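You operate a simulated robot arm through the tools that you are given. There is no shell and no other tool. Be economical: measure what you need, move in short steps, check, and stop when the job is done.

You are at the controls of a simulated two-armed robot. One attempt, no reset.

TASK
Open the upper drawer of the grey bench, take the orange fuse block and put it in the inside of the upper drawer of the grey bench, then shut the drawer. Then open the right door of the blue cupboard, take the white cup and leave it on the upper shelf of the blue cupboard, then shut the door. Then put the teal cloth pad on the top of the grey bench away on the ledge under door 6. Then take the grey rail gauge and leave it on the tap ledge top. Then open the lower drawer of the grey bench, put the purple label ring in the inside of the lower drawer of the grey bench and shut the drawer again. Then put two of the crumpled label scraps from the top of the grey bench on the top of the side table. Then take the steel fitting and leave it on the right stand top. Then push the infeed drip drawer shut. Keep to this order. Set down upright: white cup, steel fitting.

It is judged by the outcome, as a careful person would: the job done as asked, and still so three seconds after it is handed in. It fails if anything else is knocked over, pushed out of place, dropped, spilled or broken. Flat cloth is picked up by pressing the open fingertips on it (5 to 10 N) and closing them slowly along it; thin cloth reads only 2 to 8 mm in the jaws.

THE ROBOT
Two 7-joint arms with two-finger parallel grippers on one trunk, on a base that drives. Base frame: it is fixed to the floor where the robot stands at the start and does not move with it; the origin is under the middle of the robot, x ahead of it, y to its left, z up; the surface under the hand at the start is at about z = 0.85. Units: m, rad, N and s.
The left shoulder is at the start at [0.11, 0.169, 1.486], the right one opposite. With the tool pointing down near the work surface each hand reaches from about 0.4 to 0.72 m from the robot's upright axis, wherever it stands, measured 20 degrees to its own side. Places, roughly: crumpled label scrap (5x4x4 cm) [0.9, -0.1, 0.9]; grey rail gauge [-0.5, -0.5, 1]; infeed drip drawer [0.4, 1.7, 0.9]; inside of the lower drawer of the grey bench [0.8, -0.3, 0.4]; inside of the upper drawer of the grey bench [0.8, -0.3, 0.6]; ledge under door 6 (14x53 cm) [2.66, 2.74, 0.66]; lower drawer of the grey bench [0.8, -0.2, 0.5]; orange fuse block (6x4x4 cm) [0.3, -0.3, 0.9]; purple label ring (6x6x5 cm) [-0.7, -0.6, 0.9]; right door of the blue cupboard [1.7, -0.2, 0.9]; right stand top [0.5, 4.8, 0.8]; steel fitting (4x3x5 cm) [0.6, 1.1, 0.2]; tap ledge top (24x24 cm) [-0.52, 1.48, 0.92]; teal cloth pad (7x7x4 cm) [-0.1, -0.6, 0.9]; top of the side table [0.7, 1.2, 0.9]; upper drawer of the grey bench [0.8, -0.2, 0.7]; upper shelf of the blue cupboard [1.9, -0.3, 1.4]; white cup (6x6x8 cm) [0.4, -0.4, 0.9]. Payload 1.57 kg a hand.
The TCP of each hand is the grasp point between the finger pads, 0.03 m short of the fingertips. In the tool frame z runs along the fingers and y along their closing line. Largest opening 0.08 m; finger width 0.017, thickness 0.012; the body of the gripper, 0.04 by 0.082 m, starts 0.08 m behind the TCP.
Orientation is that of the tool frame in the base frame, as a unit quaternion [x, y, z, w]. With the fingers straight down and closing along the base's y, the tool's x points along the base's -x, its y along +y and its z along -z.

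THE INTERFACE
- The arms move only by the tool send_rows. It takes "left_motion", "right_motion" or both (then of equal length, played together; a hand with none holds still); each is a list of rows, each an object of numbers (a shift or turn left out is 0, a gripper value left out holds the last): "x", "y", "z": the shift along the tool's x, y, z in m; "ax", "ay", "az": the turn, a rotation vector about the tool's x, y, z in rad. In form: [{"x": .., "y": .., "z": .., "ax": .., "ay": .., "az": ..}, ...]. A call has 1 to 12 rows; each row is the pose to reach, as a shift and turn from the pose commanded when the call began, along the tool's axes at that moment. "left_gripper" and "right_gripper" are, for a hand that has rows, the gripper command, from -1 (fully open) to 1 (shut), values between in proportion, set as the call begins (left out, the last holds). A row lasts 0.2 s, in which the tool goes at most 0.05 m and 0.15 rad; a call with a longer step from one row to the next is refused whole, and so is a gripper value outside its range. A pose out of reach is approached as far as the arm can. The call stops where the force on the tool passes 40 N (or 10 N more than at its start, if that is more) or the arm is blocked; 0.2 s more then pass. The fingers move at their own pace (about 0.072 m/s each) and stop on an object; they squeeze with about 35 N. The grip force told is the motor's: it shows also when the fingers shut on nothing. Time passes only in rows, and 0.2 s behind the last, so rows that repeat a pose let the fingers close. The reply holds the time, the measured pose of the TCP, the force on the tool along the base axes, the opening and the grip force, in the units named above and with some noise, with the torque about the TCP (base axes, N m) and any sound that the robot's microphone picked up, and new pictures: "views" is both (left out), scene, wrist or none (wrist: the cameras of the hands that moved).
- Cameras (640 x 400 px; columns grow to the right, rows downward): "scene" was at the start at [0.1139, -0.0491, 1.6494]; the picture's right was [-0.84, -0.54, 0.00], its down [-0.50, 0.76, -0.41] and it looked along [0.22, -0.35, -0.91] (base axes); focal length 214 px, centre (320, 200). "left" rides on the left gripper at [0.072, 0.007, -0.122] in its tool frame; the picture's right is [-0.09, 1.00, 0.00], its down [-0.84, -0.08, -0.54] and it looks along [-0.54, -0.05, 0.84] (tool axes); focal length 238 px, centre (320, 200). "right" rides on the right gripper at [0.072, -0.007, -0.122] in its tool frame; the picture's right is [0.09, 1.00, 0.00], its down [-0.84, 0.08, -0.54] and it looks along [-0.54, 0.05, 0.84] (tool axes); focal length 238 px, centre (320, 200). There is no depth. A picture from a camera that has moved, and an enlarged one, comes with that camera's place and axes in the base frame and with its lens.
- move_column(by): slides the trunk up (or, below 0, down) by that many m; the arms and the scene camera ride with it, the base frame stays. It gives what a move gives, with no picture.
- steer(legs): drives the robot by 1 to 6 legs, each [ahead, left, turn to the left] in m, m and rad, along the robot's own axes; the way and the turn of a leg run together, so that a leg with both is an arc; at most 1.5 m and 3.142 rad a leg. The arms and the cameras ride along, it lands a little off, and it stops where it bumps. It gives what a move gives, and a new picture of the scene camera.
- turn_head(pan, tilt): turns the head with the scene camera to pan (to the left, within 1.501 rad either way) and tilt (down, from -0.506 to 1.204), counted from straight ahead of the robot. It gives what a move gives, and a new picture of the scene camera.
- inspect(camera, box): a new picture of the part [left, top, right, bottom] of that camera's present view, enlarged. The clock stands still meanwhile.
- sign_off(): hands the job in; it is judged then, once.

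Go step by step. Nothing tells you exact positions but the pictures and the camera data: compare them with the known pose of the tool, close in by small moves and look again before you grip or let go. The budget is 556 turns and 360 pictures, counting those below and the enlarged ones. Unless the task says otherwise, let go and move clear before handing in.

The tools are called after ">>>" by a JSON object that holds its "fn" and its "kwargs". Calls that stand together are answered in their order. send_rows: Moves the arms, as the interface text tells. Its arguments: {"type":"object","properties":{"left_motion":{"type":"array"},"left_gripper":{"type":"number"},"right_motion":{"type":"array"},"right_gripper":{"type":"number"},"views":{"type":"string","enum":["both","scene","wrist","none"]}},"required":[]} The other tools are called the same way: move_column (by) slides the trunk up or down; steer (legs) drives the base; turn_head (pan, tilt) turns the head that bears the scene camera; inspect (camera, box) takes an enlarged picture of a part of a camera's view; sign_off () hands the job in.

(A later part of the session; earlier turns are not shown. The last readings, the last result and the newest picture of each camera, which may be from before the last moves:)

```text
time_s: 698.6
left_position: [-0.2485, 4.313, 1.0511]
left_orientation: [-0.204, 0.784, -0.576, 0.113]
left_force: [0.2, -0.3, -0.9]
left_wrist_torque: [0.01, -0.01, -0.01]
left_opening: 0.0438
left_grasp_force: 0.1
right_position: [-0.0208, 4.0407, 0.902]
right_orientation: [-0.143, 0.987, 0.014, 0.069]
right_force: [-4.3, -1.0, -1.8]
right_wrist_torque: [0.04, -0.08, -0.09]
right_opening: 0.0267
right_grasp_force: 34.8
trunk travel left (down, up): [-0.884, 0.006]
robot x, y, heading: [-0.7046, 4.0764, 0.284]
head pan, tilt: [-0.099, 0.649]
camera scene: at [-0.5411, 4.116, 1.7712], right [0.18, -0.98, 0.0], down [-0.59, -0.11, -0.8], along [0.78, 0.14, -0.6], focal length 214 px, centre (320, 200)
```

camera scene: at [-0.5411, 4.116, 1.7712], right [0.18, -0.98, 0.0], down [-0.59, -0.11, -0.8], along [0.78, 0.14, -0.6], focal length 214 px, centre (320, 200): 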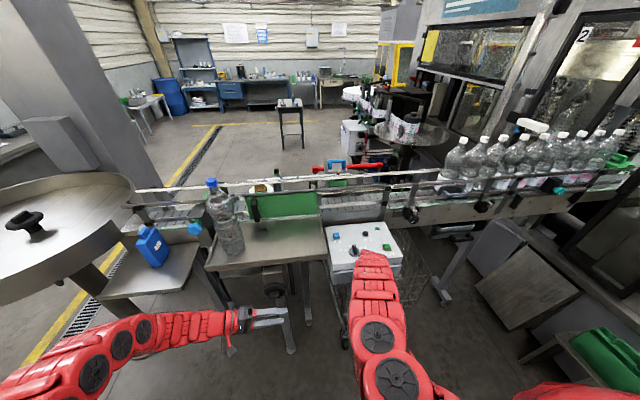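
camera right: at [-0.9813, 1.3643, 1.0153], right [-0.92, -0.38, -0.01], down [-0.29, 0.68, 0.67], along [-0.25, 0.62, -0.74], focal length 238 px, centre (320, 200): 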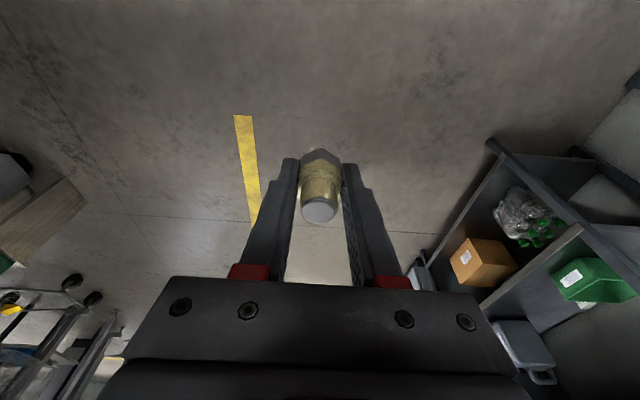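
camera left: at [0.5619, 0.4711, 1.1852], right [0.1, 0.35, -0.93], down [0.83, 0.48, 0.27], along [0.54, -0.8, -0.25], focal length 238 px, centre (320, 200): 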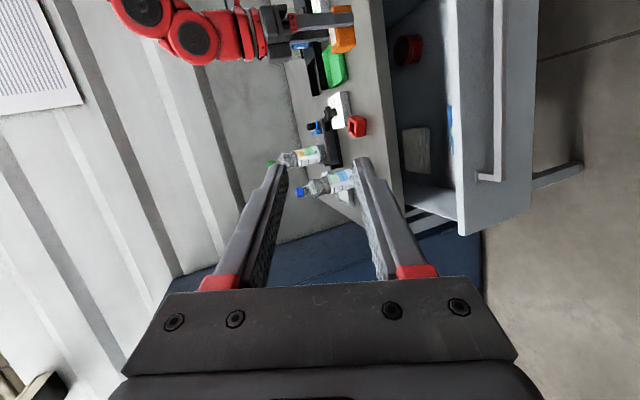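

The hand touched the white control box, so things are nearer than I judged; I back off and zoom to locate the stand at (0.5, 4.8, 0.8).

>>> {"fn": "steer", "kwargs": {"legs": [[-0.2, 0, 0]]}}

>>> {"fn": "inspect", "kwargs": {"camera": "scene", "box": [200, 110, 440, 260]}}

```text
time_s: 700.2
left_position: [-0.4365, 4.2576, 1.0503]
left_orientation: [-0.204, 0.783, -0.576, 0.112]
left_force: [0.1, 0.6, -0.1]
left_wrist_torque: [0.0, -0.01, 0.01]
left_opening: 0.0442
left_grasp_force: 0.1
right_position: [-0.2109, 3.9865, 0.8994]
right_orientation: [-0.143, 0.987, 0.015, 0.068]
right_force: [0.5, -0.3, -1.7]
right_wrist_torque: [-0.01, 0.01, 0.02]
right_opening: 0.0267
right_grasp_force: 35.6
trunk travel left (down, up): [-0.884, 0.006]
robot x, y, heading: [-0.895, 4.0248, 0.28]
head pan, tilt: [-0.099, 0.649]
camera scene: at [-0.7282, 4.0632, 1.7708], right [0.18, -0.98, 0.0], down [-0.6, -0.11, -0.8], along [0.78, 0.14, -0.61], focal length 214 px, centre (320, 200)
```

scene: 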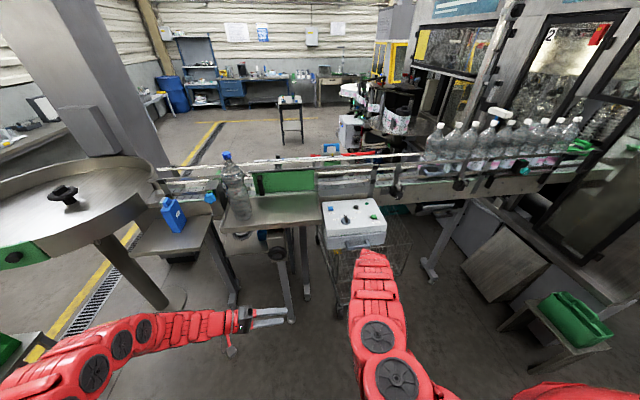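

```text
2.67 times, centred on (320, 185) of scene
camera zoom: at [-0.7282, 4.0632, 1.7708], right [0.18, -0.98, 0.0], down [-0.6, -0.11, -0.8], along [0.78, 0.14, -0.61], focal length 572 px, centre (320, 240)
```

zoom: 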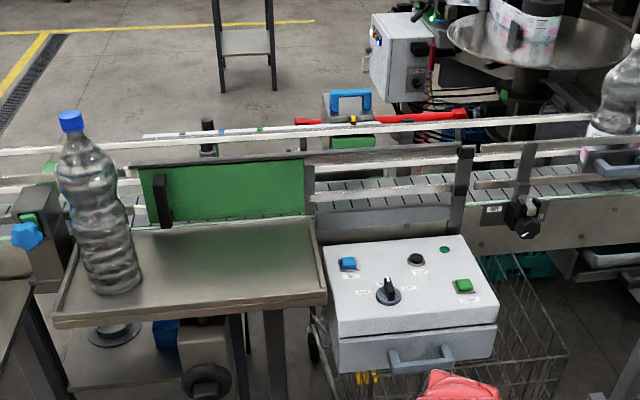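

The stand must be beyond this conveyor, so I need to go round by the main aisle and the machine's far end. I start the detour, returning through the gap.

>>> {"fn": "steer", "kwargs": {"legs": [[-0.56, -0.75, 0], [-0.56, -0.76, 0], [0, 0, 1.59]]}}

```text
time_s: 713.4
left_position: [-1.7805, 2.7418, 1.0509]
left_orientation: [0.694, -0.418, 0.334, -0.482]
left_force: [-1.1, -0.8, -0.3]
left_wrist_torque: [0.04, -0.01, 0.02]
left_opening: 0.0441
left_grasp_force: 0.1
right_position: [-1.504, 2.9616, 0.9017]
right_orientation: [0.793, -0.606, -0.058, -0.04]
right_force: [-0.9, 0.1, -0.8]
right_wrist_torque: [0.0, 0.01, 0.01]
right_opening: 0.0268
right_grasp_force: 35.5
trunk travel left (down, up): [-0.884, 0.006]
robot x, y, heading: [-1.5575, 2.2847, 1.827]
head pan, tilt: [-0.099, 0.649]
camera scene: at [-1.5907, 2.445, 1.771], right [0.99, 0.16, 0.0], down [0.1, -0.6, -0.8], along [-0.13, 0.79, -0.6], focal length 214 px, centre (320, 200)
```

scene: 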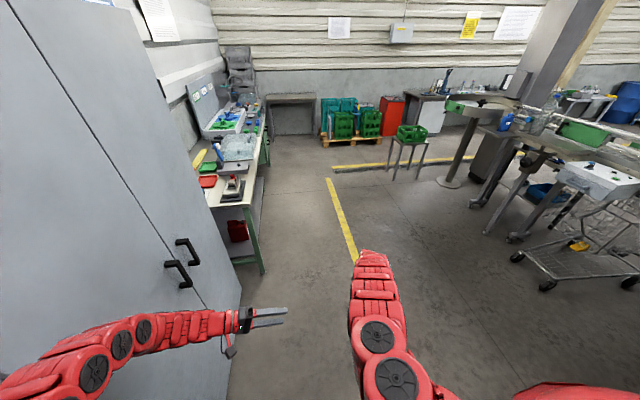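

>>> {"fn": "steer", "kwargs": {"legs": [[0, 0, 0.042], [-0.7, -0.02, 0], [-0.75, 0, 0], [-0.75, 0, 0], [0, 0, -1.57]]}}

```text
time_s: 728.7
left_position: [-0.4423, 0.4376, 1.0514]
left_orientation: [-0.217, 0.78, -0.574, 0.121]
left_force: [-0.4, 0.0, 0.3]
left_wrist_torque: [-0.02, 0.01, 0.0]
left_opening: 0.0439
left_grasp_force: 0.0
right_position: [-0.208, 0.1731, 0.9017]
right_orientation: [-0.158, 0.985, 0.015, 0.067]
right_force: [1.2, -0.2, -1.0]
right_wrist_torque: [0.05, 0.05, 0.04]
right_opening: 0.0268
right_grasp_force: 34.8
trunk travel left (down, up): [-0.884, 0.006]
robot x, y, heading: [-0.8931, 0.1904, 0.309]
head pan, tilt: [-0.099, 0.649]
camera scene: at [-0.7285, 0.2338, 1.771], right [0.21, -0.98, 0.0], down [-0.59, -0.13, -0.8], along [0.78, 0.17, -0.6], focal length 214 px, centre (320, 200)
```

scene: 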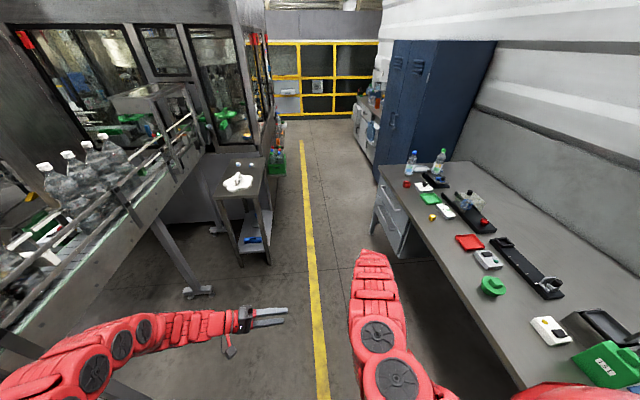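

>>> {"fn": "steer", "kwargs": {"legs": [[0.2, -0.13, -0.011], [1.5, 0, 0], [1.5, 0, 0], [1.5, 0, 0], [0.5, 0, 0], [0, 0, 1.57]]}}

```text
time_s: 757.9
left_position: [3.8532, 2.1127, 1.0521]
left_orientation: [0.701, -0.406, 0.326, -0.488]
left_force: [-1.0, -0.7, 0.8]
left_wrist_torque: [0.0, -0.01, -0.01]
left_opening: 0.0438
left_grasp_force: 0.1
right_position: [4.1232, 2.3411, 0.901]
right_orientation: [0.802, -0.594, -0.058, -0.038]
right_force: [0.0, -0.8, 0.1]
right_wrist_torque: [-0.02, -0.01, 0.0]
right_opening: 0.0269
right_grasp_force: 34.8
trunk travel left (down, up): [-0.884, 0.006]
robot x, y, heading: [4.0942, 1.6567, 1.869]
head pan, tilt: [-0.099, 0.649]
camera scene: at [4.0538, 1.8219, 1.771], right [0.98, 0.19, 0.0], down [0.11, -0.59, -0.8], along [-0.15, 0.78, -0.6], focal length 214 px, centre (320, 200)
```

scene: 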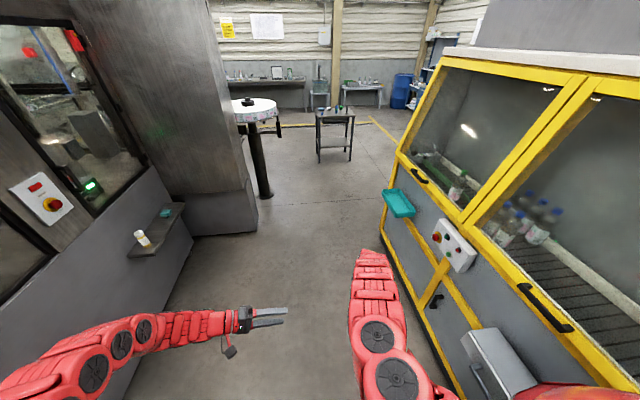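

The teal pad is still on its ledge. I continue past the cabinet toward the far area, then turn left.

>>> {"fn": "steer", "kwargs": {"legs": [[0.5, -0.1, 0], [1.45, 0, 0], [1.35, 0, 0], [0, 0, 1.57]]}}

```text
time_s: 769.5
left_position: [3.396, 4.2015, 1.0586]
left_orientation: [0.69, -0.419, 0.338, -0.483]
left_force: [-0.4, -0.6, -0.9]
left_wrist_torque: [0.02, -0.03, 0.01]
left_opening: 0.0439
left_grasp_force: 0.1
right_position: [3.6508, 4.429, 0.9074]
right_orientation: [0.796, -0.601, -0.064, -0.037]
right_force: [0.4, -0.1, -0.8]
right_wrist_torque: [0.03, 0.03, 0.06]
right_opening: 0.0268
right_grasp_force: 35.0
trunk travel left (down, up): [-0.884, 0.006]
robot x, y, heading: [3.5976, 3.7544, 1.84]
head pan, tilt: [-0.099, 0.649]
stopped in leg 3: the robot was blocked; the commanded pose is now the measured one
camera scene: at [3.5817, 3.9044, 1.7734], right [0.99, 0.17, -0.01], down [0.09, -0.59, -0.8], along [-0.14, 0.79, -0.6], focal length 214 px, centre (320, 200)
```

scene: 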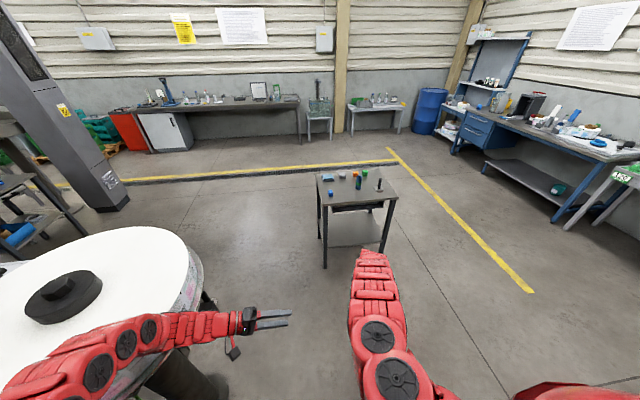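

Blocked by the roll station on my left. I back off a bit, shift right, and pass it with more room.

>>> {"fn": "steer", "kwargs": {"legs": [[-0.15, 0, 0.03], [0, -0.3, 0], [0.7, 0, 0]]}}

```text
time_s: 776.0
left_position: [3.4848, 4.8199, 1.0506]
left_orientation: [0.698, -0.401, 0.334, -0.489]
left_force: [-0.2, -0.3, 0.2]
left_wrist_torque: [-0.02, -0.02, 0.0]
left_opening: 0.0439
left_grasp_force: 0.0
right_position: [3.7409, 5.0554, 0.9007]
right_orientation: [0.805, -0.589, -0.058, -0.037]
right_force: [0.0, -0.3, -0.5]
right_wrist_torque: [0.0, 0.01, 0.0]
right_opening: 0.0267
right_grasp_force: 35.2
trunk travel left (down, up): [-0.884, 0.006]
robot x, y, heading: [3.7212, 4.3696, 1.873]
head pan, tilt: [-0.099, 0.649]
camera scene: at [3.6771, 4.5346, 1.7711], right [0.98, 0.2, 0.0], down [0.12, -0.59, -0.8], along [-0.16, 0.78, -0.6], focal length 214 px, centre (320, 200)
```

scene: 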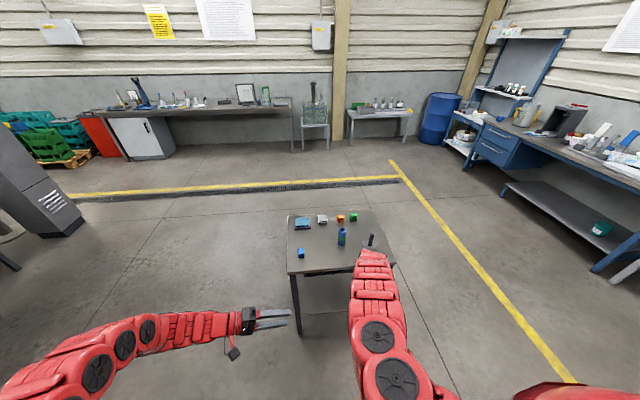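

>>> {"fn": "steer", "kwargs": {"legs": [[-0.05, 0, 0.8], [0.55, 0.0, 0]]}}

```text
time_s: 779.7
left_position: [3.1712, 4.5611, 1.057]
left_orientation: [0.792, -0.11, 0.133, -0.585]
left_force: [0.1, -1.6, -0.5]
left_wrist_torque: [0.0, 0.02, 0.05]
left_opening: 0.0441
left_grasp_force: 0.1
right_position: [3.1652, 4.898, 0.909]
right_orientation: [0.969, -0.234, -0.074, -0.01]
right_force: [0.3, 0.1, 0.0]
right_wrist_torque: [0.07, 0.02, -0.03]
right_opening: 0.0267
right_grasp_force: 35.0
trunk travel left (down, up): [-0.884, 0.006]
robot x, y, heading: [3.6198, 4.4058, 2.659]
head pan, tilt: [-0.099, 0.649]
stopped in leg 2: the robot was blocked; the commanded pose is now the measured one
camera scene: at [3.5016, 4.4837, 1.7732], right [0.55, 0.84, 0.0], down [0.49, -0.33, -0.8], along [-0.67, 0.44, -0.59], focal length 214 px, centre (320, 200)
```

scene: 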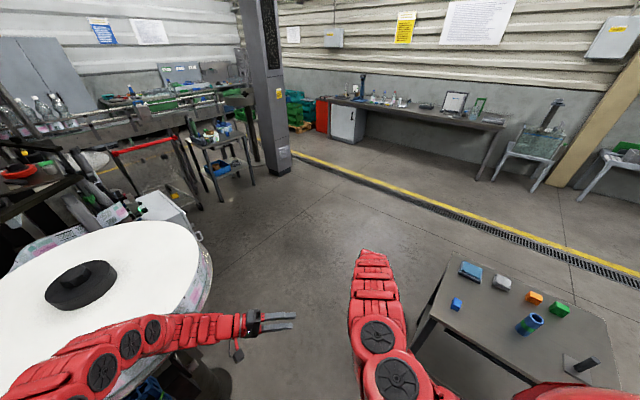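

I can see the right stand now (small shelf table by the pillar, about (0.6, 4.8)). I try slipping right and then ahead.

>>> {"fn": "steer", "kwargs": {"legs": [[-0.08, -0.15, 0], [0.6, 0, 0]]}}

```text
time_s: 780.3
left_position: [3.1682, 4.5701, 1.0542]
left_orientation: [0.793, -0.11, 0.14, -0.583]
left_force: [-0.7, -0.4, -0.1]
left_wrist_torque: [-0.02, 0.0, 0.01]
left_opening: 0.044
left_grasp_force: 0.1
right_position: [3.162, 4.9034, 0.9027]
right_orientation: [0.97, -0.235, -0.069, -0.009]
right_force: [0.2, -0.1, -0.4]
right_wrist_torque: [0.0, -0.01, 0.01]
right_opening: 0.027
right_grasp_force: 34.8
trunk travel left (down, up): [-0.884, 0.006]
robot x, y, heading: [3.624, 4.4046, 2.656]
head pan, tilt: [-0.099, 0.649]
stopped in leg 1: the robot was blocked; the commanded pose is now the measured one
camera scene: at [3.4914, 4.493, 1.7721], right [0.55, 0.83, 0.0], down [0.5, -0.33, -0.8], along [-0.67, 0.44, -0.6], focal length 214 px, centre (320, 200)
```

scene: 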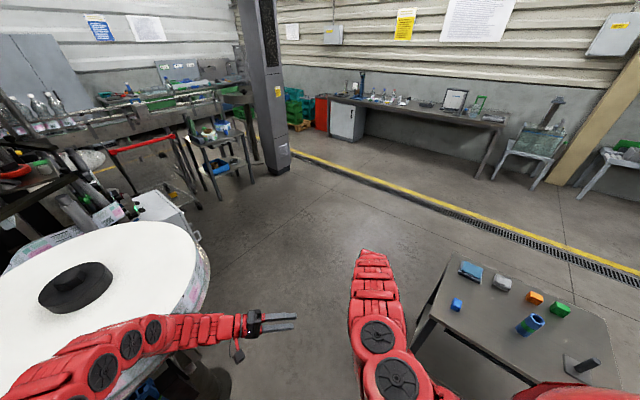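

>>> {"fn": "steer", "kwargs": {"legs": [[0.0, 0.08, 0], [0.4, 0.03, 0]]}}

```text
time_s: 781.1
left_position: [3.1763, 4.57, 1.0551]
left_orientation: [0.789, -0.118, 0.152, -0.583]
left_force: [-0.5, 1.1, 0.8]
left_wrist_torque: [0.0, -0.02, -0.02]
left_opening: 0.044
left_grasp_force: 0.0
right_position: [3.1593, 4.8966, 0.9017]
right_orientation: [0.968, -0.239, -0.068, -0.006]
right_force: [-0.1, -0.4, -1.4]
right_wrist_torque: [0.0, -0.02, -0.02]
right_opening: 0.0268
right_grasp_force: 35.3
trunk travel left (down, up): [-0.884, 0.006]
robot x, y, heading: [3.6179, 4.3915, 2.65]
head pan, tilt: [-0.099, 0.649]
stopped in leg 1: the robot was blocked; the commanded pose is now the measured one
camera scene: at [3.4874, 4.4889, 1.7724], right [0.55, 0.83, -0.01], down [0.5, -0.34, -0.8], along [-0.67, 0.44, -0.6], focal length 214 px, centre (320, 200)
```

scene: 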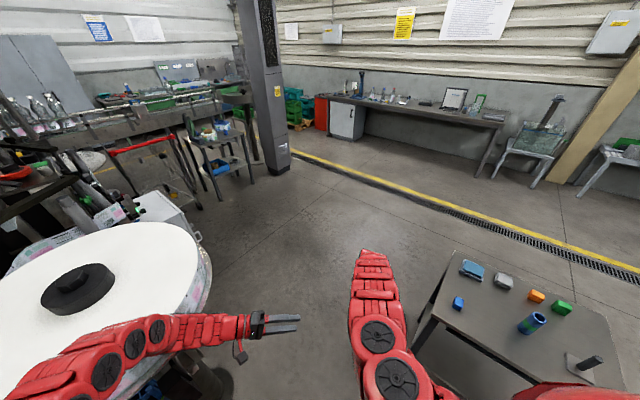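

>>> {"fn": "steer", "kwargs": {"legs": [[0, 0, -0.4], [-0.1, 0, -0.4]]}}

```text
time_s: 781.8
left_position: [3.1777, 4.5731, 1.0525]
left_orientation: [0.787, -0.12, 0.155, -0.584]
left_force: [-0.5, -0.2, -0.5]
left_wrist_torque: [0.03, -0.01, 0.0]
left_opening: 0.0439
left_grasp_force: 0.2
right_position: [3.1643, 4.8986, 0.9014]
right_orientation: [0.968, -0.243, -0.067, -0.006]
right_force: [0.3, 0.0, -0.9]
right_wrist_torque: [-0.01, 0.02, -0.02]
right_opening: 0.0269
right_grasp_force: 35.0
trunk travel left (down, up): [-0.884, 0.006]
robot x, y, heading: [3.6192, 4.3928, 2.646]
head pan, tilt: [-0.099, 0.649]
stopped in leg 1: the robot was blocked; the commanded pose is now the measured one
camera scene: at [3.4864, 4.4865, 1.7715], right [0.56, 0.83, -0.01], down [0.5, -0.34, -0.8], along [-0.66, 0.45, -0.6], focal length 214 px, centre (320, 200)
```

scene: 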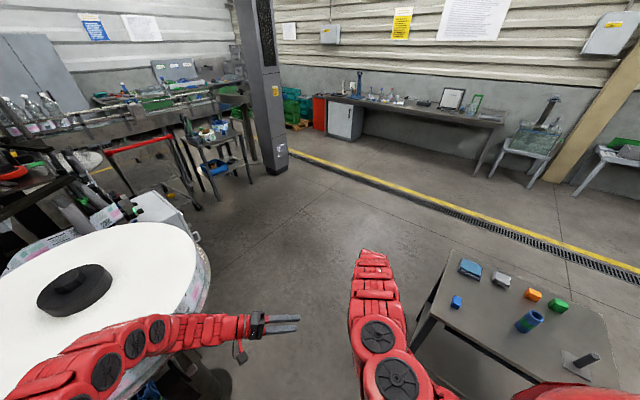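

The left arm seems caught on the roll station. I move the left hand up and inward to free it.

>>> {"fn": "send_rows", "kwargs": {"left_motion": [{"y": -0.03, "z": 0.01}, {"y": -0.06, "z": 0.02}, {"y": -0.09, "z": 0.03}, {"y": -0.12, "z": 0.04}, {"y": -0.15, "z": 0.05}], "views": "none"}}

>>> {"fn": "turn_head", "kwargs": {"pan": 0.7, "tilt": 0.9}}

```text
time_s: 783.0
left_position: [3.1367, 4.65, 1.1109]
left_orientation: [0.786, -0.117, 0.157, -0.586]
left_force: [-0.3, -0.6, 0.0]
left_wrist_torque: [-0.04, 0.0, -0.01]
left_opening: 0.0443
left_grasp_force: 0.0
left hand out of reach, approached as far as the arm can: row 1, 2, 3, 4, 5
right_position: [3.1572, 4.8966, 0.9015]
right_orientation: [0.968, -0.242, -0.066, -0.01]
right_force: [0.7, 0.4, -0.9]
right_wrist_torque: [-0.02, -0.03, 0.01]
right_opening: 0.027
right_grasp_force: 35.0
trunk travel left (down, up): [-0.884, 0.006]
robot x, y, heading: [3.6191, 4.3939, 2.647]
head pan, tilt: [-0.099, 0.649]
```

```text
time_s: 784.2
left_position: [3.137, 4.6482, 1.11]
left_orientation: [0.787, -0.117, 0.155, -0.586]
left_force: [0.1, 0.0, -0.4]
left_wrist_torque: [0.02, 0.0, -0.01]
left_opening: 0.0438
left_grasp_force: 0.1
right_position: [3.1573, 4.8969, 0.9004]
right_orientation: [0.968, -0.242, -0.065, -0.011]
right_force: [-0.5, 0.0, -0.1]
right_wrist_torque: [-0.01, -0.01, 0.02]
right_opening: 0.0268
right_grasp_force: 34.9
trunk travel left (down, up): [-0.884, 0.006]
robot x, y, heading: [3.6157, 4.3929, 2.643]
head pan, tilt: [0.7, 0.901]
camera scene: at [3.4746, 4.4178, 1.7506], right [-0.2, 0.98, 0.0], down [0.77, 0.16, -0.62], along [-0.61, -0.13, -0.78], focal length 214 px, centre (320, 200)
```

scene: 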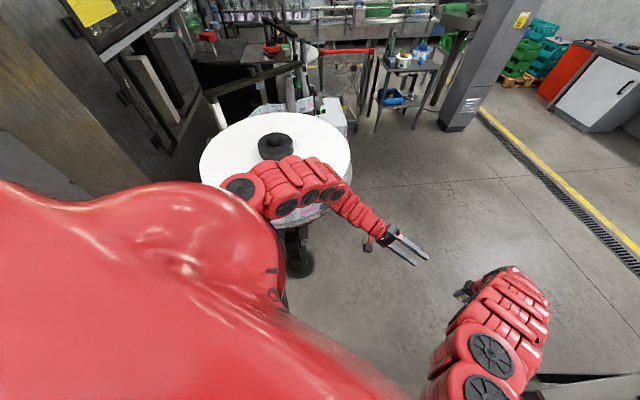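

>>> {"fn": "steer", "kwargs": {"legs": [[0.3, 0.0, 0]]}}

```text
time_s: 786.2
left_position: [2.8784, 4.7903, 1.1118]
left_orientation: [0.787, -0.119, 0.156, -0.585]
left_force: [0.5, 0.8, 0.8]
left_wrist_torque: [0.01, 0.0, 0.0]
left_opening: 0.044
left_grasp_force: 0.0
right_position: [2.9005, 5.0377, 0.9016]
right_orientation: [0.968, -0.243, -0.066, -0.011]
right_force: [0.3, -0.6, -1.0]
right_wrist_torque: [-0.01, 0.03, -0.03]
right_opening: 0.0271
right_grasp_force: 35.4
trunk travel left (down, up): [-0.884, 0.006]
robot x, y, heading: [3.3603, 4.5313, 2.644]
head pan, tilt: [0.7, 0.901]
camera scene: at [3.2161, 4.5577, 1.7507], right [-0.2, 0.98, 0.0], down [0.77, 0.16, -0.62], along [-0.61, -0.13, -0.78], focal length 214 px, centre (320, 200)
```

scene: 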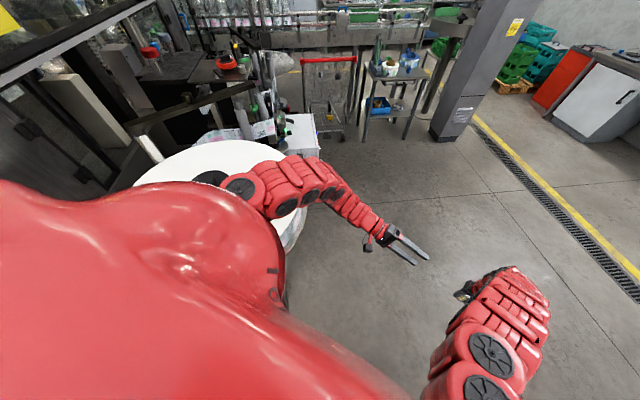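

>>> {"fn": "steer", "kwargs": {"legs": [[0.6, -0.1, 0], [0.5, 0, 0.35]]}}

>>> {"fn": "turn_head", "kwargs": {"pan": 0.0, "tilt": 0.5}}

```text
time_s: 792.1
left_position: [1.8744, 5.1413, 1.1105]
left_orientation: [0.795, 0.021, 0.052, -0.603]
left_force: [-0.4, 0.1, -0.2]
left_wrist_torque: [0.01, 0.04, 0.01]
left_opening: 0.0439
left_grasp_force: 0.1
right_position: [1.8095, 5.3813, 0.9017]
right_orientation: [0.995, -0.071, -0.067, 0.002]
right_force: [-0.1, 0.0, -0.4]
right_wrist_torque: [0.03, -0.03, 0.01]
right_opening: 0.0268
right_grasp_force: 34.8
trunk travel left (down, up): [-0.884, 0.006]
robot x, y, heading: [2.4109, 5.0674, 2.994]
head pan, tilt: [0.7, 0.901]
camera scene: at [2.2706, 5.0389, 1.7507], right [-0.53, 0.85, 0.0], down [0.67, 0.41, -0.62], along [-0.53, -0.33, -0.78], focal length 214 px, centre (320, 200)
```

scene: 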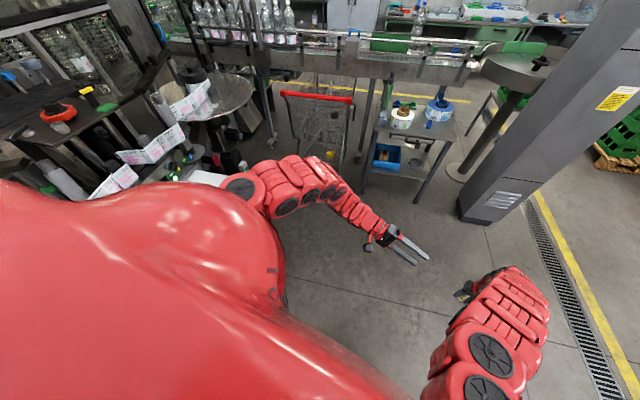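

```text
time_s: 793.2
left_position: [1.8732, 5.1409, 1.1107]
left_orientation: [0.796, 0.021, 0.052, -0.603]
left_force: [-0.1, 0.6, -0.8]
left_wrist_torque: [-0.01, 0.02, -0.01]
left_opening: 0.0437
left_grasp_force: 0.1
right_position: [1.8084, 5.3819, 0.9011]
right_orientation: [0.995, -0.071, -0.068, 0.001]
right_force: [-0.4, 0.3, -0.6]
right_wrist_torque: [-0.02, 0.0, 0.0]
right_opening: 0.0266
right_grasp_force: 34.8
trunk travel left (down, up): [-0.884, 0.006]
robot x, y, heading: [2.4134, 5.0659, 2.995]
head pan, tilt: [0.0, 0.499]
camera scene: at [2.2442, 5.0918, 1.7844], right [0.14, 0.99, 0.0], down [0.47, -0.07, -0.88], along [-0.87, 0.13, -0.48], focal length 214 px, centre (320, 200)
```

scene: 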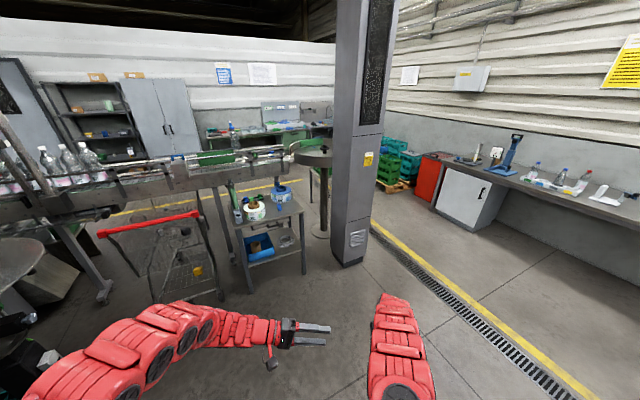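

>>> {"fn": "inspect", "kwargs": {"camera": "scene", "box": [210, 160, 330, 300]}}

```text
2.86 times, centred on (270, 230) of scene
camera zoom: at [2.2442, 5.0918, 1.7844], right [0.14, 0.99, 0.0], down [0.47, -0.07, -0.88], along [-0.87, 0.13, -0.48], focal length 613 px, centre (463, 114)
```

zoom: 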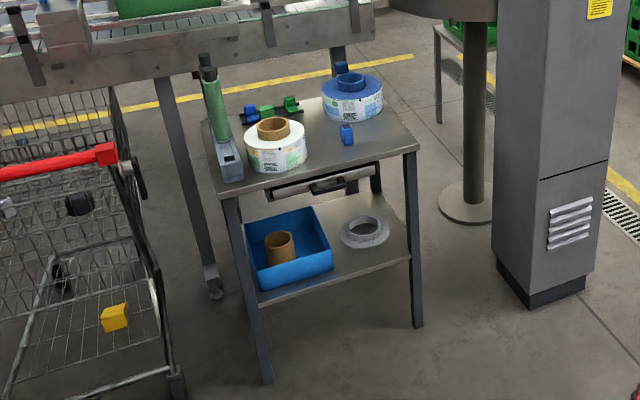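

The right stand: there's a free spot near its right-front at about (0.605, 5.06). I line up facing it and approach.

>>> {"fn": "steer", "kwargs": {"legs": [[0, 0, 0.445], [0.5, -0.3, 0], [0.43, 0, 0]]}}

>>> {"fn": "inspect", "kwargs": {"camera": "right", "box": [0, 0, 640, 400]}}

```text
time_s: 800.0
left_position: [0.919, 4.9054, 1.1106]
left_orientation: [0.771, 0.197, -0.084, -0.6]
left_force: [1.4, 0.3, 0.9]
left_wrist_torque: [-0.02, -0.02, -0.03]
left_opening: 0.0438
left_grasp_force: 0.1
right_position: [0.7569, 5.0941, 0.9005]
right_orientation: [0.986, 0.152, -0.065, 0.016]
right_force: [-0.1, -0.3, -1.9]
right_wrist_torque: [0.0, 0.02, -0.01]
right_opening: 0.0268
right_grasp_force: 35.4
trunk travel left (down, up): [-0.884, 0.006]
robot x, y, heading: [1.4412, 5.0736, -2.843]
head pan, tilt: [0.0, 0.499]
camera scene: at [1.2762, 5.0226, 1.7846], right [-0.3, 0.95, 0.0], down [0.46, 0.14, -0.88], along [-0.84, -0.26, -0.48], focal length 214 px, centre (320, 200)
```

scene: 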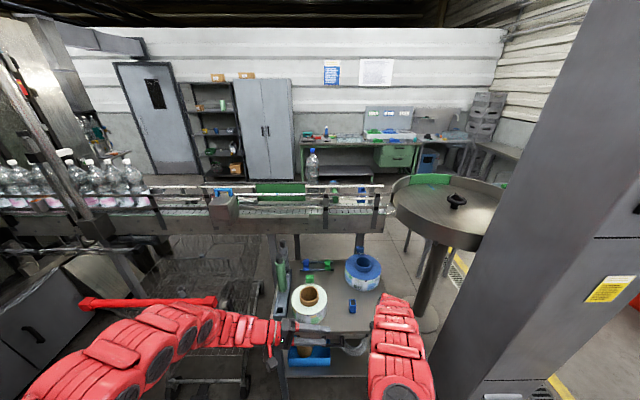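

```text
1.00 times, centred on (320, 200) of right (not enlarged: the box is as wide or as high as the picture)
camera zoom: at [0.8377, 5.1274, 1.0137], right [0.39, -0.92, 0.0], down [-0.7, -0.3, 0.65], along [-0.6, -0.25, -0.76], focal length 238 px, centre (320, 200)
```

zoom: 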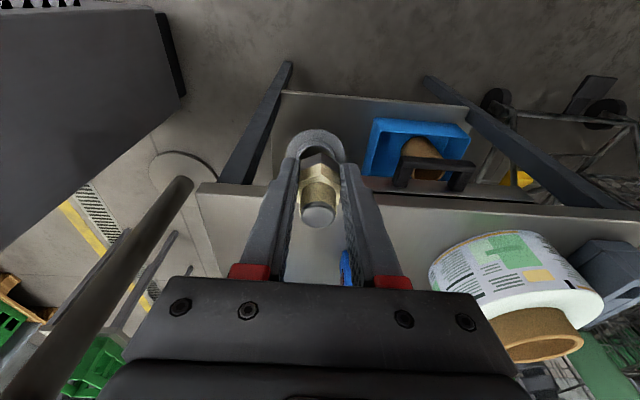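

I move over the free spot, then lower.

>>> {"fn": "steer", "kwargs": {"legs": [[0.15, -0.042, 0]]}}

>>> {"fn": "inspect", "kwargs": {"camera": "right", "box": [0, 0, 640, 400]}}

```text
time_s: 801.5
left_position: [0.7635, 4.9002, 1.1119]
left_orientation: [0.77, 0.197, -0.086, -0.601]
left_force: [0.6, -0.1, -0.1]
left_wrist_torque: [0.0, 0.03, -0.03]
left_opening: 0.0439
left_grasp_force: 0.0
right_position: [0.6013, 5.0879, 0.9023]
right_orientation: [0.986, 0.154, -0.064, 0.017]
right_force: [0.2, 0.5, -0.4]
right_wrist_torque: [0.02, -0.02, 0.02]
right_opening: 0.027
right_grasp_force: 34.6
trunk travel left (down, up): [-0.884, 0.006]
robot x, y, heading: [1.2811, 5.0667, -2.838]
head pan, tilt: [0.0, 0.499]
camera scene: at [1.1217, 5.0173, 1.7848], right [-0.3, 0.95, 0.0], down [0.46, 0.14, -0.88], along [-0.84, -0.26, -0.48], focal length 214 px, centre (320, 200)
```

scene: 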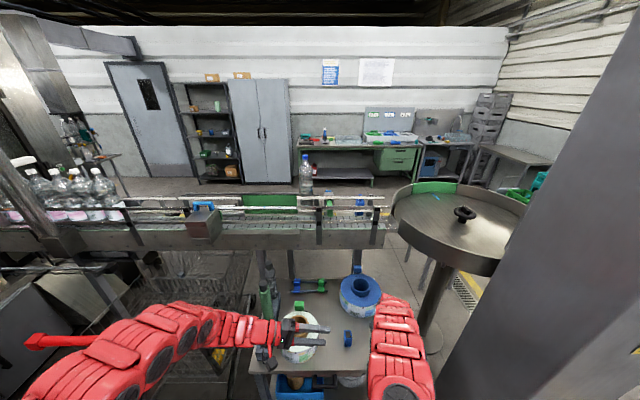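

```text
1.00 times, centred on (320, 200) of right (not enlarged: the box is as wide or as high as the picture)
camera zoom: at [0.6822, 5.1212, 1.0144], right [0.39, -0.92, 0.0], down [-0.7, -0.3, 0.65], along [-0.6, -0.25, -0.76], focal length 238 px, centre (320, 200)
```

zoom: 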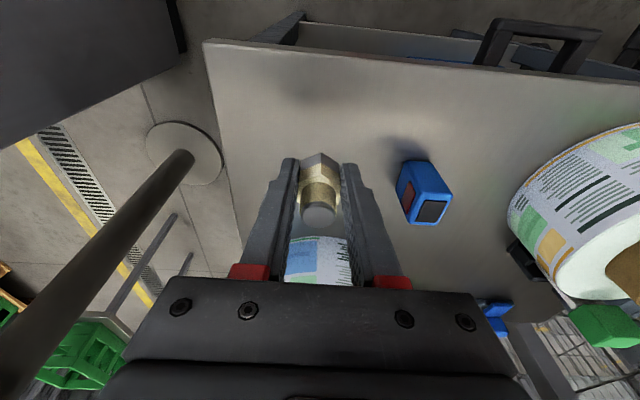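

>>> {"fn": "move_column", "kwargs": {"by": -0.045}}

>>> {"fn": "send_rows", "kwargs": {"right_motion": [{"z": 0.004}, {"z": 0.008}, {"z": 0.012}, {"z": 0.016}], "views": "wrist"}}

```text
time_s: 802.3
left_position: [0.7621, 4.8997, 1.0655]
left_orientation: [0.771, 0.198, -0.085, -0.6]
left_force: [0.3, -0.1, -0.3]
left_wrist_torque: [-0.01, 0.03, 0.01]
left_opening: 0.0441
left_grasp_force: 0.0
right_position: [0.5999, 5.0875, 0.8558]
right_orientation: [0.986, 0.154, -0.064, 0.017]
right_force: [0.0, 0.3, -0.7]
right_wrist_torque: [-0.03, 0.0, 0.0]
right_opening: 0.0269
right_grasp_force: 35.4
trunk travel left (down, up): [-0.839, 0.051]
robot x, y, heading: [1.2788, 5.0679, -2.832]
head pan, tilt: [0.0, 0.499]
```

```text
time_s: 803.3
left_position: [0.7618, 4.9003, 1.0647]
left_orientation: [0.77, 0.198, -0.085, -0.6]
left_force: [-1.0, -0.2, 0.6]
left_wrist_torque: [-0.01, 0.01, -0.01]
left_opening: 0.044
left_grasp_force: 0.1
right_position: [0.5987, 5.0858, 0.8392]
right_orientation: [0.986, 0.153, -0.064, 0.017]
right_force: [0.4, -0.1, -1.4]
right_wrist_torque: [-0.01, -0.01, 0.01]
right_opening: 0.0268
right_grasp_force: 34.1
trunk travel left (down, up): [-0.839, 0.051]
robot x, y, heading: [1.2783, 5.0661, -2.837]
head pan, tilt: [0.0, 0.499]
camera right: at [0.6781, 5.1198, 0.9527], right [0.39, -0.92, 0.0], down [-0.7, -0.3, 0.65], along [-0.6, -0.25, -0.76], focal length 238 px, centre (320, 200)
```

right: 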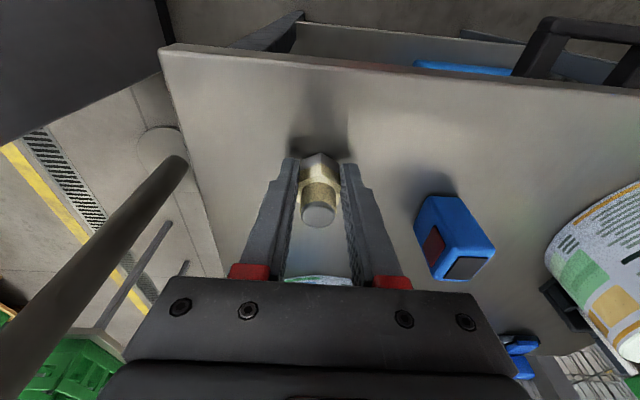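

Shadow close; continue in small steps to contact.

>>> {"fn": "send_rows", "kwargs": {"right_motion": [{"z": 0.004}, {"z": 0.008}, {"z": 0.012}, {"z": 0.016}], "views": "none"}}

```text
time_s: 804.2
left_position: [0.7659, 4.9001, 1.0661]
left_orientation: [0.771, 0.197, -0.086, -0.6]
left_force: [0.3, 0.0, 0.1]
left_wrist_torque: [-0.03, -0.01, 0.0]
left_opening: 0.0439
left_grasp_force: 0.1
right_position: [0.5961, 5.0856, 0.8317]
right_orientation: [0.986, 0.153, -0.066, 0.017]
right_force: [5.5, 1.5, 16.6]
right_wrist_torque: [0.29, -0.03, -0.12]
right_opening: 0.0268
right_grasp_force: 35.0
trunk travel left (down, up): [-0.839, 0.051]
robot x, y, heading: [1.28, 5.0692, -2.837]
head pan, tilt: [0.0, 0.499]
stopped in row 4 (right hand): the force on the tool passed its limit at 46 N (the readings are from after the stop); the commanded pose is now the measured one
```

>>> {"fn": "send_rows", "kwargs": {"right_motion": [{"z": -0.001}, {"z": -0.001}, {"z": -0.001}], "right_gripper": -0.05, "views": "wrist"}}

```text
time_s: 805.0
left_position: [0.7629, 4.8973, 1.0657]
left_orientation: [0.77, 0.197, -0.085, -0.601]
left_force: [0.1, 0.0, 0.2]
left_wrist_torque: [-0.02, 0.02, 0.0]
left_opening: 0.0439
left_grasp_force: 0.2
right_position: [0.5972, 5.0836, 0.8309]
right_orientation: [0.986, 0.154, -0.066, 0.015]
right_force: [6.3, -9.8, 13.6]
right_wrist_torque: [-0.02, -0.15, -0.02]
right_opening: 0.0323
right_grasp_force: 0.0
trunk travel left (down, up): [-0.839, 0.051]
robot x, y, heading: [1.282, 5.0644, -2.837]
head pan, tilt: [0.0, 0.499]
camera right: at [0.6774, 5.1171, 0.9437], right [0.39, -0.92, 0.0], down [-0.7, -0.3, 0.65], along [-0.6, -0.25, -0.76], focal length 238 px, centre (320, 200)
```

right: 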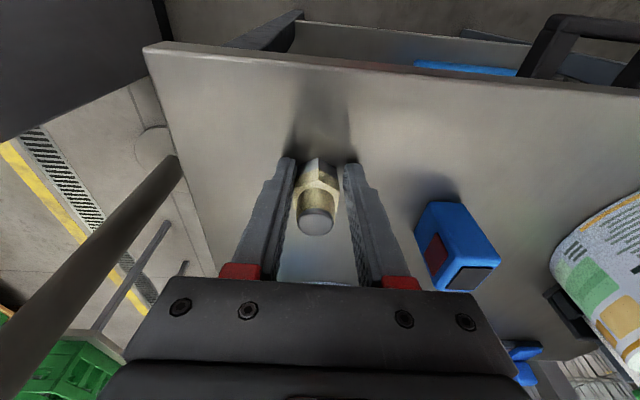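

>>> {"fn": "send_rows", "kwargs": {"right_motion": [{"z": -0.004}, {"z": -0.006}, {"z": -0.006}, {"z": -0.006}], "right_gripper": -0.3, "views": "wrist"}}

```text
time_s: 806.0
left_position: [0.762, 4.9014, 1.0657]
left_orientation: [0.771, 0.197, -0.084, -0.6]
left_force: [0.0, 0.0, 0.5]
left_wrist_torque: [0.02, 0.0, -0.01]
left_opening: 0.0441
left_grasp_force: 0.1
right_position: [0.5968, 5.0873, 0.8352]
right_orientation: [0.986, 0.152, -0.063, 0.017]
right_force: [0.7, -0.4, -0.3]
right_wrist_torque: [0.02, 0.02, -0.04]
right_opening: 0.052
right_grasp_force: 0.1
trunk travel left (down, up): [-0.839, 0.051]
robot x, y, heading: [1.2819, 5.0661, -2.833]
head pan, tilt: [0.0, 0.499]
camera right: at [0.6766, 5.1201, 0.9483], right [0.39, -0.92, 0.0], down [-0.7, -0.3, 0.65], along [-0.6, -0.25, -0.76], focal length 238 px, centre (320, 200)
```

right: 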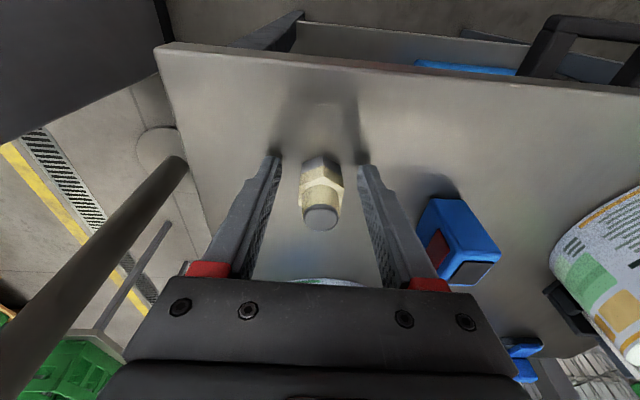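

The fitting stands upright. Lift clear.

>>> {"fn": "move_column", "kwargs": {"by": 0.051}}

>>> {"fn": "send_rows", "kwargs": {"right_motion": [{"z": -0.03}, {"z": -0.06}, {"z": -0.09}], "views": "wrist"}}

```text
time_s: 806.9
left_position: [0.7621, 4.8997, 1.1153]
left_orientation: [0.77, 0.198, -0.084, -0.6]
left_force: [0.0, -0.3, 0.6]
left_wrist_torque: [0.01, 0.02, 0.02]
left_opening: 0.0437
left_grasp_force: 0.1
right_position: [0.5959, 5.0866, 0.8852]
right_orientation: [0.986, 0.153, -0.064, 0.017]
right_force: [-0.3, 1.0, -0.3]
right_wrist_torque: [0.02, -0.02, 0.0]
right_opening: 0.052
right_grasp_force: 0.0
trunk travel left (down, up): [-0.89, 0.0]
robot x, y, heading: [1.2817, 5.0655, -2.84]
head pan, tilt: [0.0, 0.499]
```

```text
time_s: 807.7
left_position: [0.7629, 4.9001, 1.115]
left_orientation: [0.77, 0.197, -0.086, -0.6]
left_force: [0.7, 0.6, -0.6]
left_wrist_torque: [0.01, 0.0, 0.04]
left_opening: 0.044
left_grasp_force: 0.2
right_position: [0.6082, 5.0923, 0.9744]
right_orientation: [0.986, 0.154, -0.065, 0.017]
right_force: [-0.8, 0.3, 0.2]
right_wrist_torque: [-0.02, 0.02, 0.0]
right_opening: 0.052
right_grasp_force: 0.0
trunk travel left (down, up): [-0.89, 0.0]
robot x, y, heading: [1.2815, 5.0686, -2.84]
head pan, tilt: [0.0, 0.499]
camera right: at [0.6887, 5.1259, 1.0881], right [0.39, -0.92, 0.0], down [-0.7, -0.3, 0.65], along [-0.6, -0.25, -0.76], focal length 238 px, centre (320, 200)
```

right: 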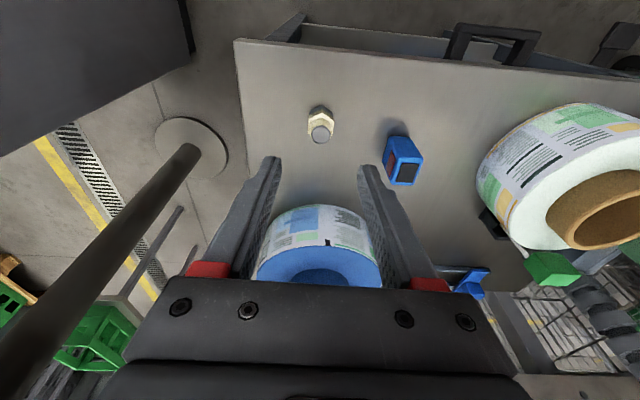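

The fitting stands on the right stand. Last job: the infeed drip drawer, back on the tap-ledge side. I retrace my route.

>>> {"fn": "steer", "kwargs": {"legs": [[-0.19, 0.042, 0], [-0.43, 0, 0], [-0.5, 0.3, 0], [0, 0, -0.445], [-0.5, 0, -0.35], [-0.6, 0.1, 0]]}}

```text
time_s: 821.2
left_position: [2.9019, 4.8053, 1.1151]
left_orientation: [0.787, -0.113, 0.152, -0.587]
left_force: [-0.5, -0.4, -0.3]
left_wrist_torque: [-0.01, 0.03, -0.03]
left_opening: 0.044
left_grasp_force: 0.0
right_position: [2.9285, 5.0495, 0.9738]
right_orientation: [0.969, -0.237, -0.065, -0.009]
right_force: [0.0, 0.9, -0.1]
right_wrist_torque: [0.01, 0.01, 0.02]
right_opening: 0.052
right_grasp_force: 0.1
trunk travel left (down, up): [-0.89, 0.0]
robot x, y, heading: [3.391, 4.558, 2.66]
head pan, tilt: [0.0, 0.499]
camera scene: at [3.2362, 4.6368, 1.7899], right [0.46, 0.89, 0.0], down [0.42, -0.22, -0.88], along [-0.78, 0.41, -0.48], focal length 214 px, centre (320, 200)
```

scene: 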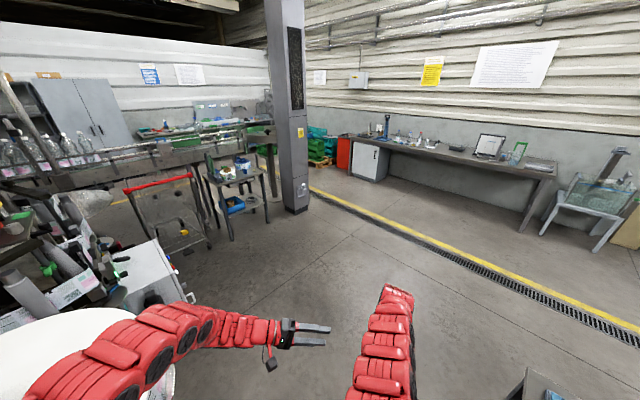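

>>> {"fn": "steer", "kwargs": {"legs": [[-0.38, 0.0, 0], [0.05, 0, -0.8], [-0.7, 0, 0], [0, 0.3, 0]]}}

```text
time_s: 830.7
left_position: [3.4528, 4.1823, 1.1158]
left_orientation: [0.686, -0.402, 0.363, -0.486]
left_force: [0.5, -0.2, -0.2]
left_wrist_torque: [0.01, -0.03, -0.03]
left_opening: 0.044
left_grasp_force: 0.1
right_position: [3.6433, 4.3379, 0.9738]
right_orientation: [0.808, -0.585, -0.058, -0.032]
right_force: [-0.6, -0.9, -0.1]
right_wrist_torque: [0.02, 0.01, 0.0]
right_opening: 0.0522
right_grasp_force: 0.0
trunk travel left (down, up): [-0.89, 0.0]
robot x, y, heading: [3.6245, 3.6674, 1.881]
head pan, tilt: [0.0, 0.499]
camera scene: at [3.5732, 3.8291, 1.79], right [0.95, 0.31, 0.0], down [0.15, -0.46, -0.88], along [-0.27, 0.84, -0.48], focal length 214 px, centre (320, 200)
```

scene: 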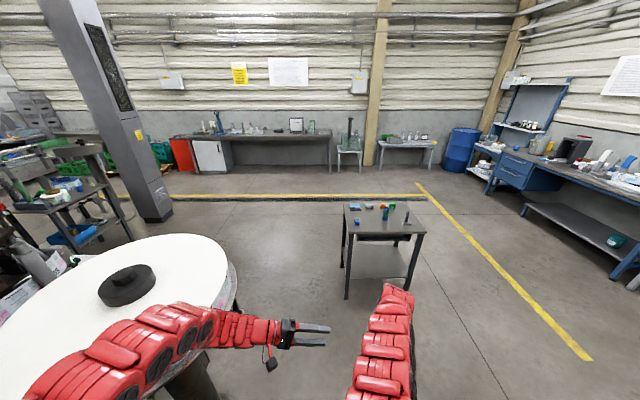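

>>> {"fn": "steer", "kwargs": {"legs": [[-1.05, 0, 0], [-1.04, 0, 0], [0, 0, -1.583], [-1.5, 0, 0], [-1.5, 0, 0], [-1.3, 0, 0]]}}

```text
time_s: 843.3
left_position: [4.5445, 2.1453, 1.1163]
left_orientation: [-0.447, 0.657, -0.537, 0.284]
left_force: [-0.5, -0.2, 0.1]
left_wrist_torque: [-0.01, 0.0, -0.02]
left_opening: 0.044
left_grasp_force: 0.1
right_position: [4.7698, 2.1056, 0.972]
right_orientation: [-0.488, 0.871, 0.046, 0.044]
right_force: [-8.5, -5.6, 2.7]
right_wrist_torque: [0.21, -0.49, -0.37]
right_opening: 0.0476
right_grasp_force: 0.0
trunk travel left (down, up): [-0.89, 0.0]
robot x, y, heading: [4.2517, 1.6845, 1.0]
head pan, tilt: [0.0, 0.499]
stopped in leg 3: the robot was blocked; the commanded pose is now the measured one
camera scene: at [4.3456, 1.8297, 1.7902], right [0.84, -0.54, 0.0], down [-0.26, -0.4, -0.88], along [0.48, 0.74, -0.48], focal length 214 px, centre (320, 200)
```

scene: 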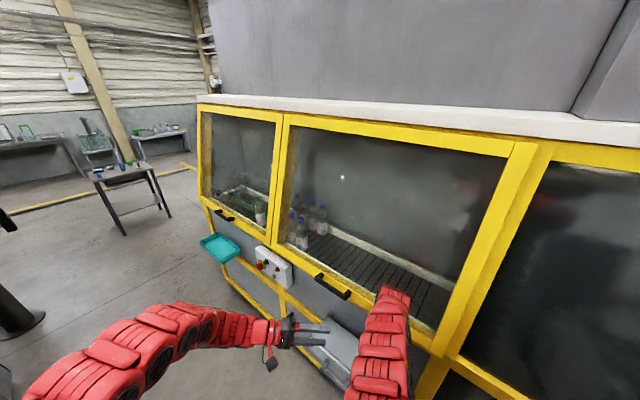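

>>> {"fn": "steer", "kwargs": {"legs": [[0, 0, 0.87], [0, 0.6, 0], [0, 0, -1.57], [-1.5, 0, 0], [-1.5, 0, 0], [-1.3, 0, 0]]}}

```text
time_s: 873.0
left_position: [0.0919, 0.3073, 1.1169]
left_orientation: [-0.197, 0.77, -0.601, 0.084]
left_force: [-0.2, -0.5, 1.0]
left_wrist_torque: [-0.01, -0.01, 0.01]
left_opening: 0.0441
left_grasp_force: 0.1
right_position: [0.241, 0.1324, 0.9737]
right_orientation: [-0.162, 0.985, 0.027, 0.058]
right_force: [-0.2, 0.1, -0.4]
right_wrist_torque: [0.02, -0.01, 0.04]
right_opening: 0.0521
right_grasp_force: 0.1
trunk travel left (down, up): [-0.89, 0.0]
robot x, y, heading: [-0.4258, 0.1385, 0.304]
head pan, tilt: [0.0, 0.499]
camera scene: at [-0.2625, 0.1933, 1.79], right [0.3, -0.95, 0.0], down [-0.46, -0.14, -0.88], along [0.84, 0.26, -0.48], focal length 214 px, centre (320, 200)
```

scene: 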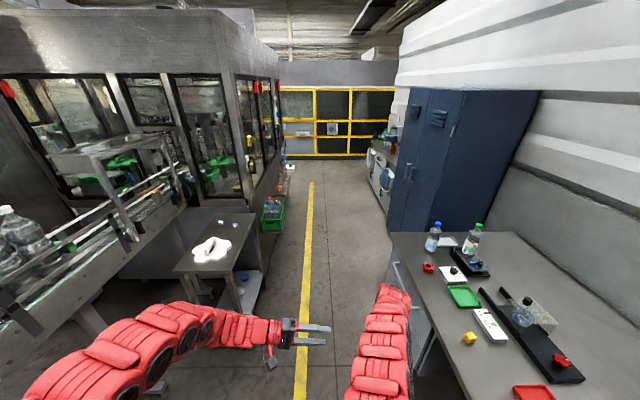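

>>> {"fn": "steer", "kwargs": {"legs": [[-0.43, 0.22, 0], [0, 0, 1.566], [0.6, 0, 0], [0.45, 0.02, 0], [0.6, -0.02, 0], [0.35, -0.1, 0]]}}

```text
time_s: 889.8
left_position: [-1.5066, 2.675, 1.1162]
left_orientation: [0.677, -0.418, 0.373, -0.477]
left_force: [0.0, 0.7, 0.2]
left_wrist_torque: [-0.01, 0.02, 0.0]
left_opening: 0.044
left_grasp_force: 0.0
right_position: [-1.3268, 2.8187, 0.9737]
right_orientation: [0.801, -0.596, -0.06, -0.023]
right_force: [-0.2, 0.5, 0.6]
right_wrist_torque: [-0.01, 0.03, 0.01]
right_opening: 0.0518
right_grasp_force: 0.1
trunk travel left (down, up): [-0.89, 0.0]
robot x, y, heading: [-1.3583, 2.1502, 1.843]
head pan, tilt: [0.0, 0.499]
camera scene: at [-1.4031, 2.3166, 1.7902], right [0.96, 0.27, 0.0], down [0.13, -0.46, -0.88], along [-0.23, 0.85, -0.48], focal length 214 px, centre (320, 200)
```

scene: 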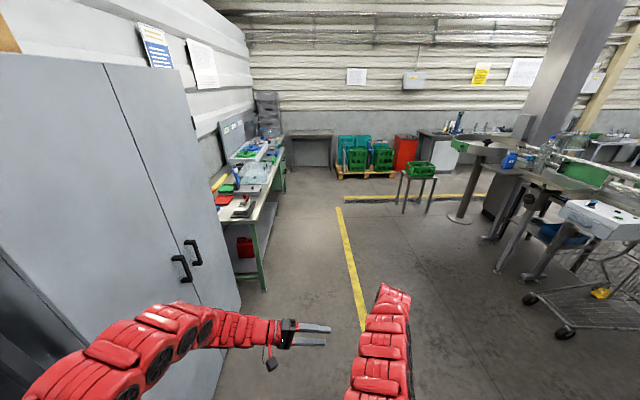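

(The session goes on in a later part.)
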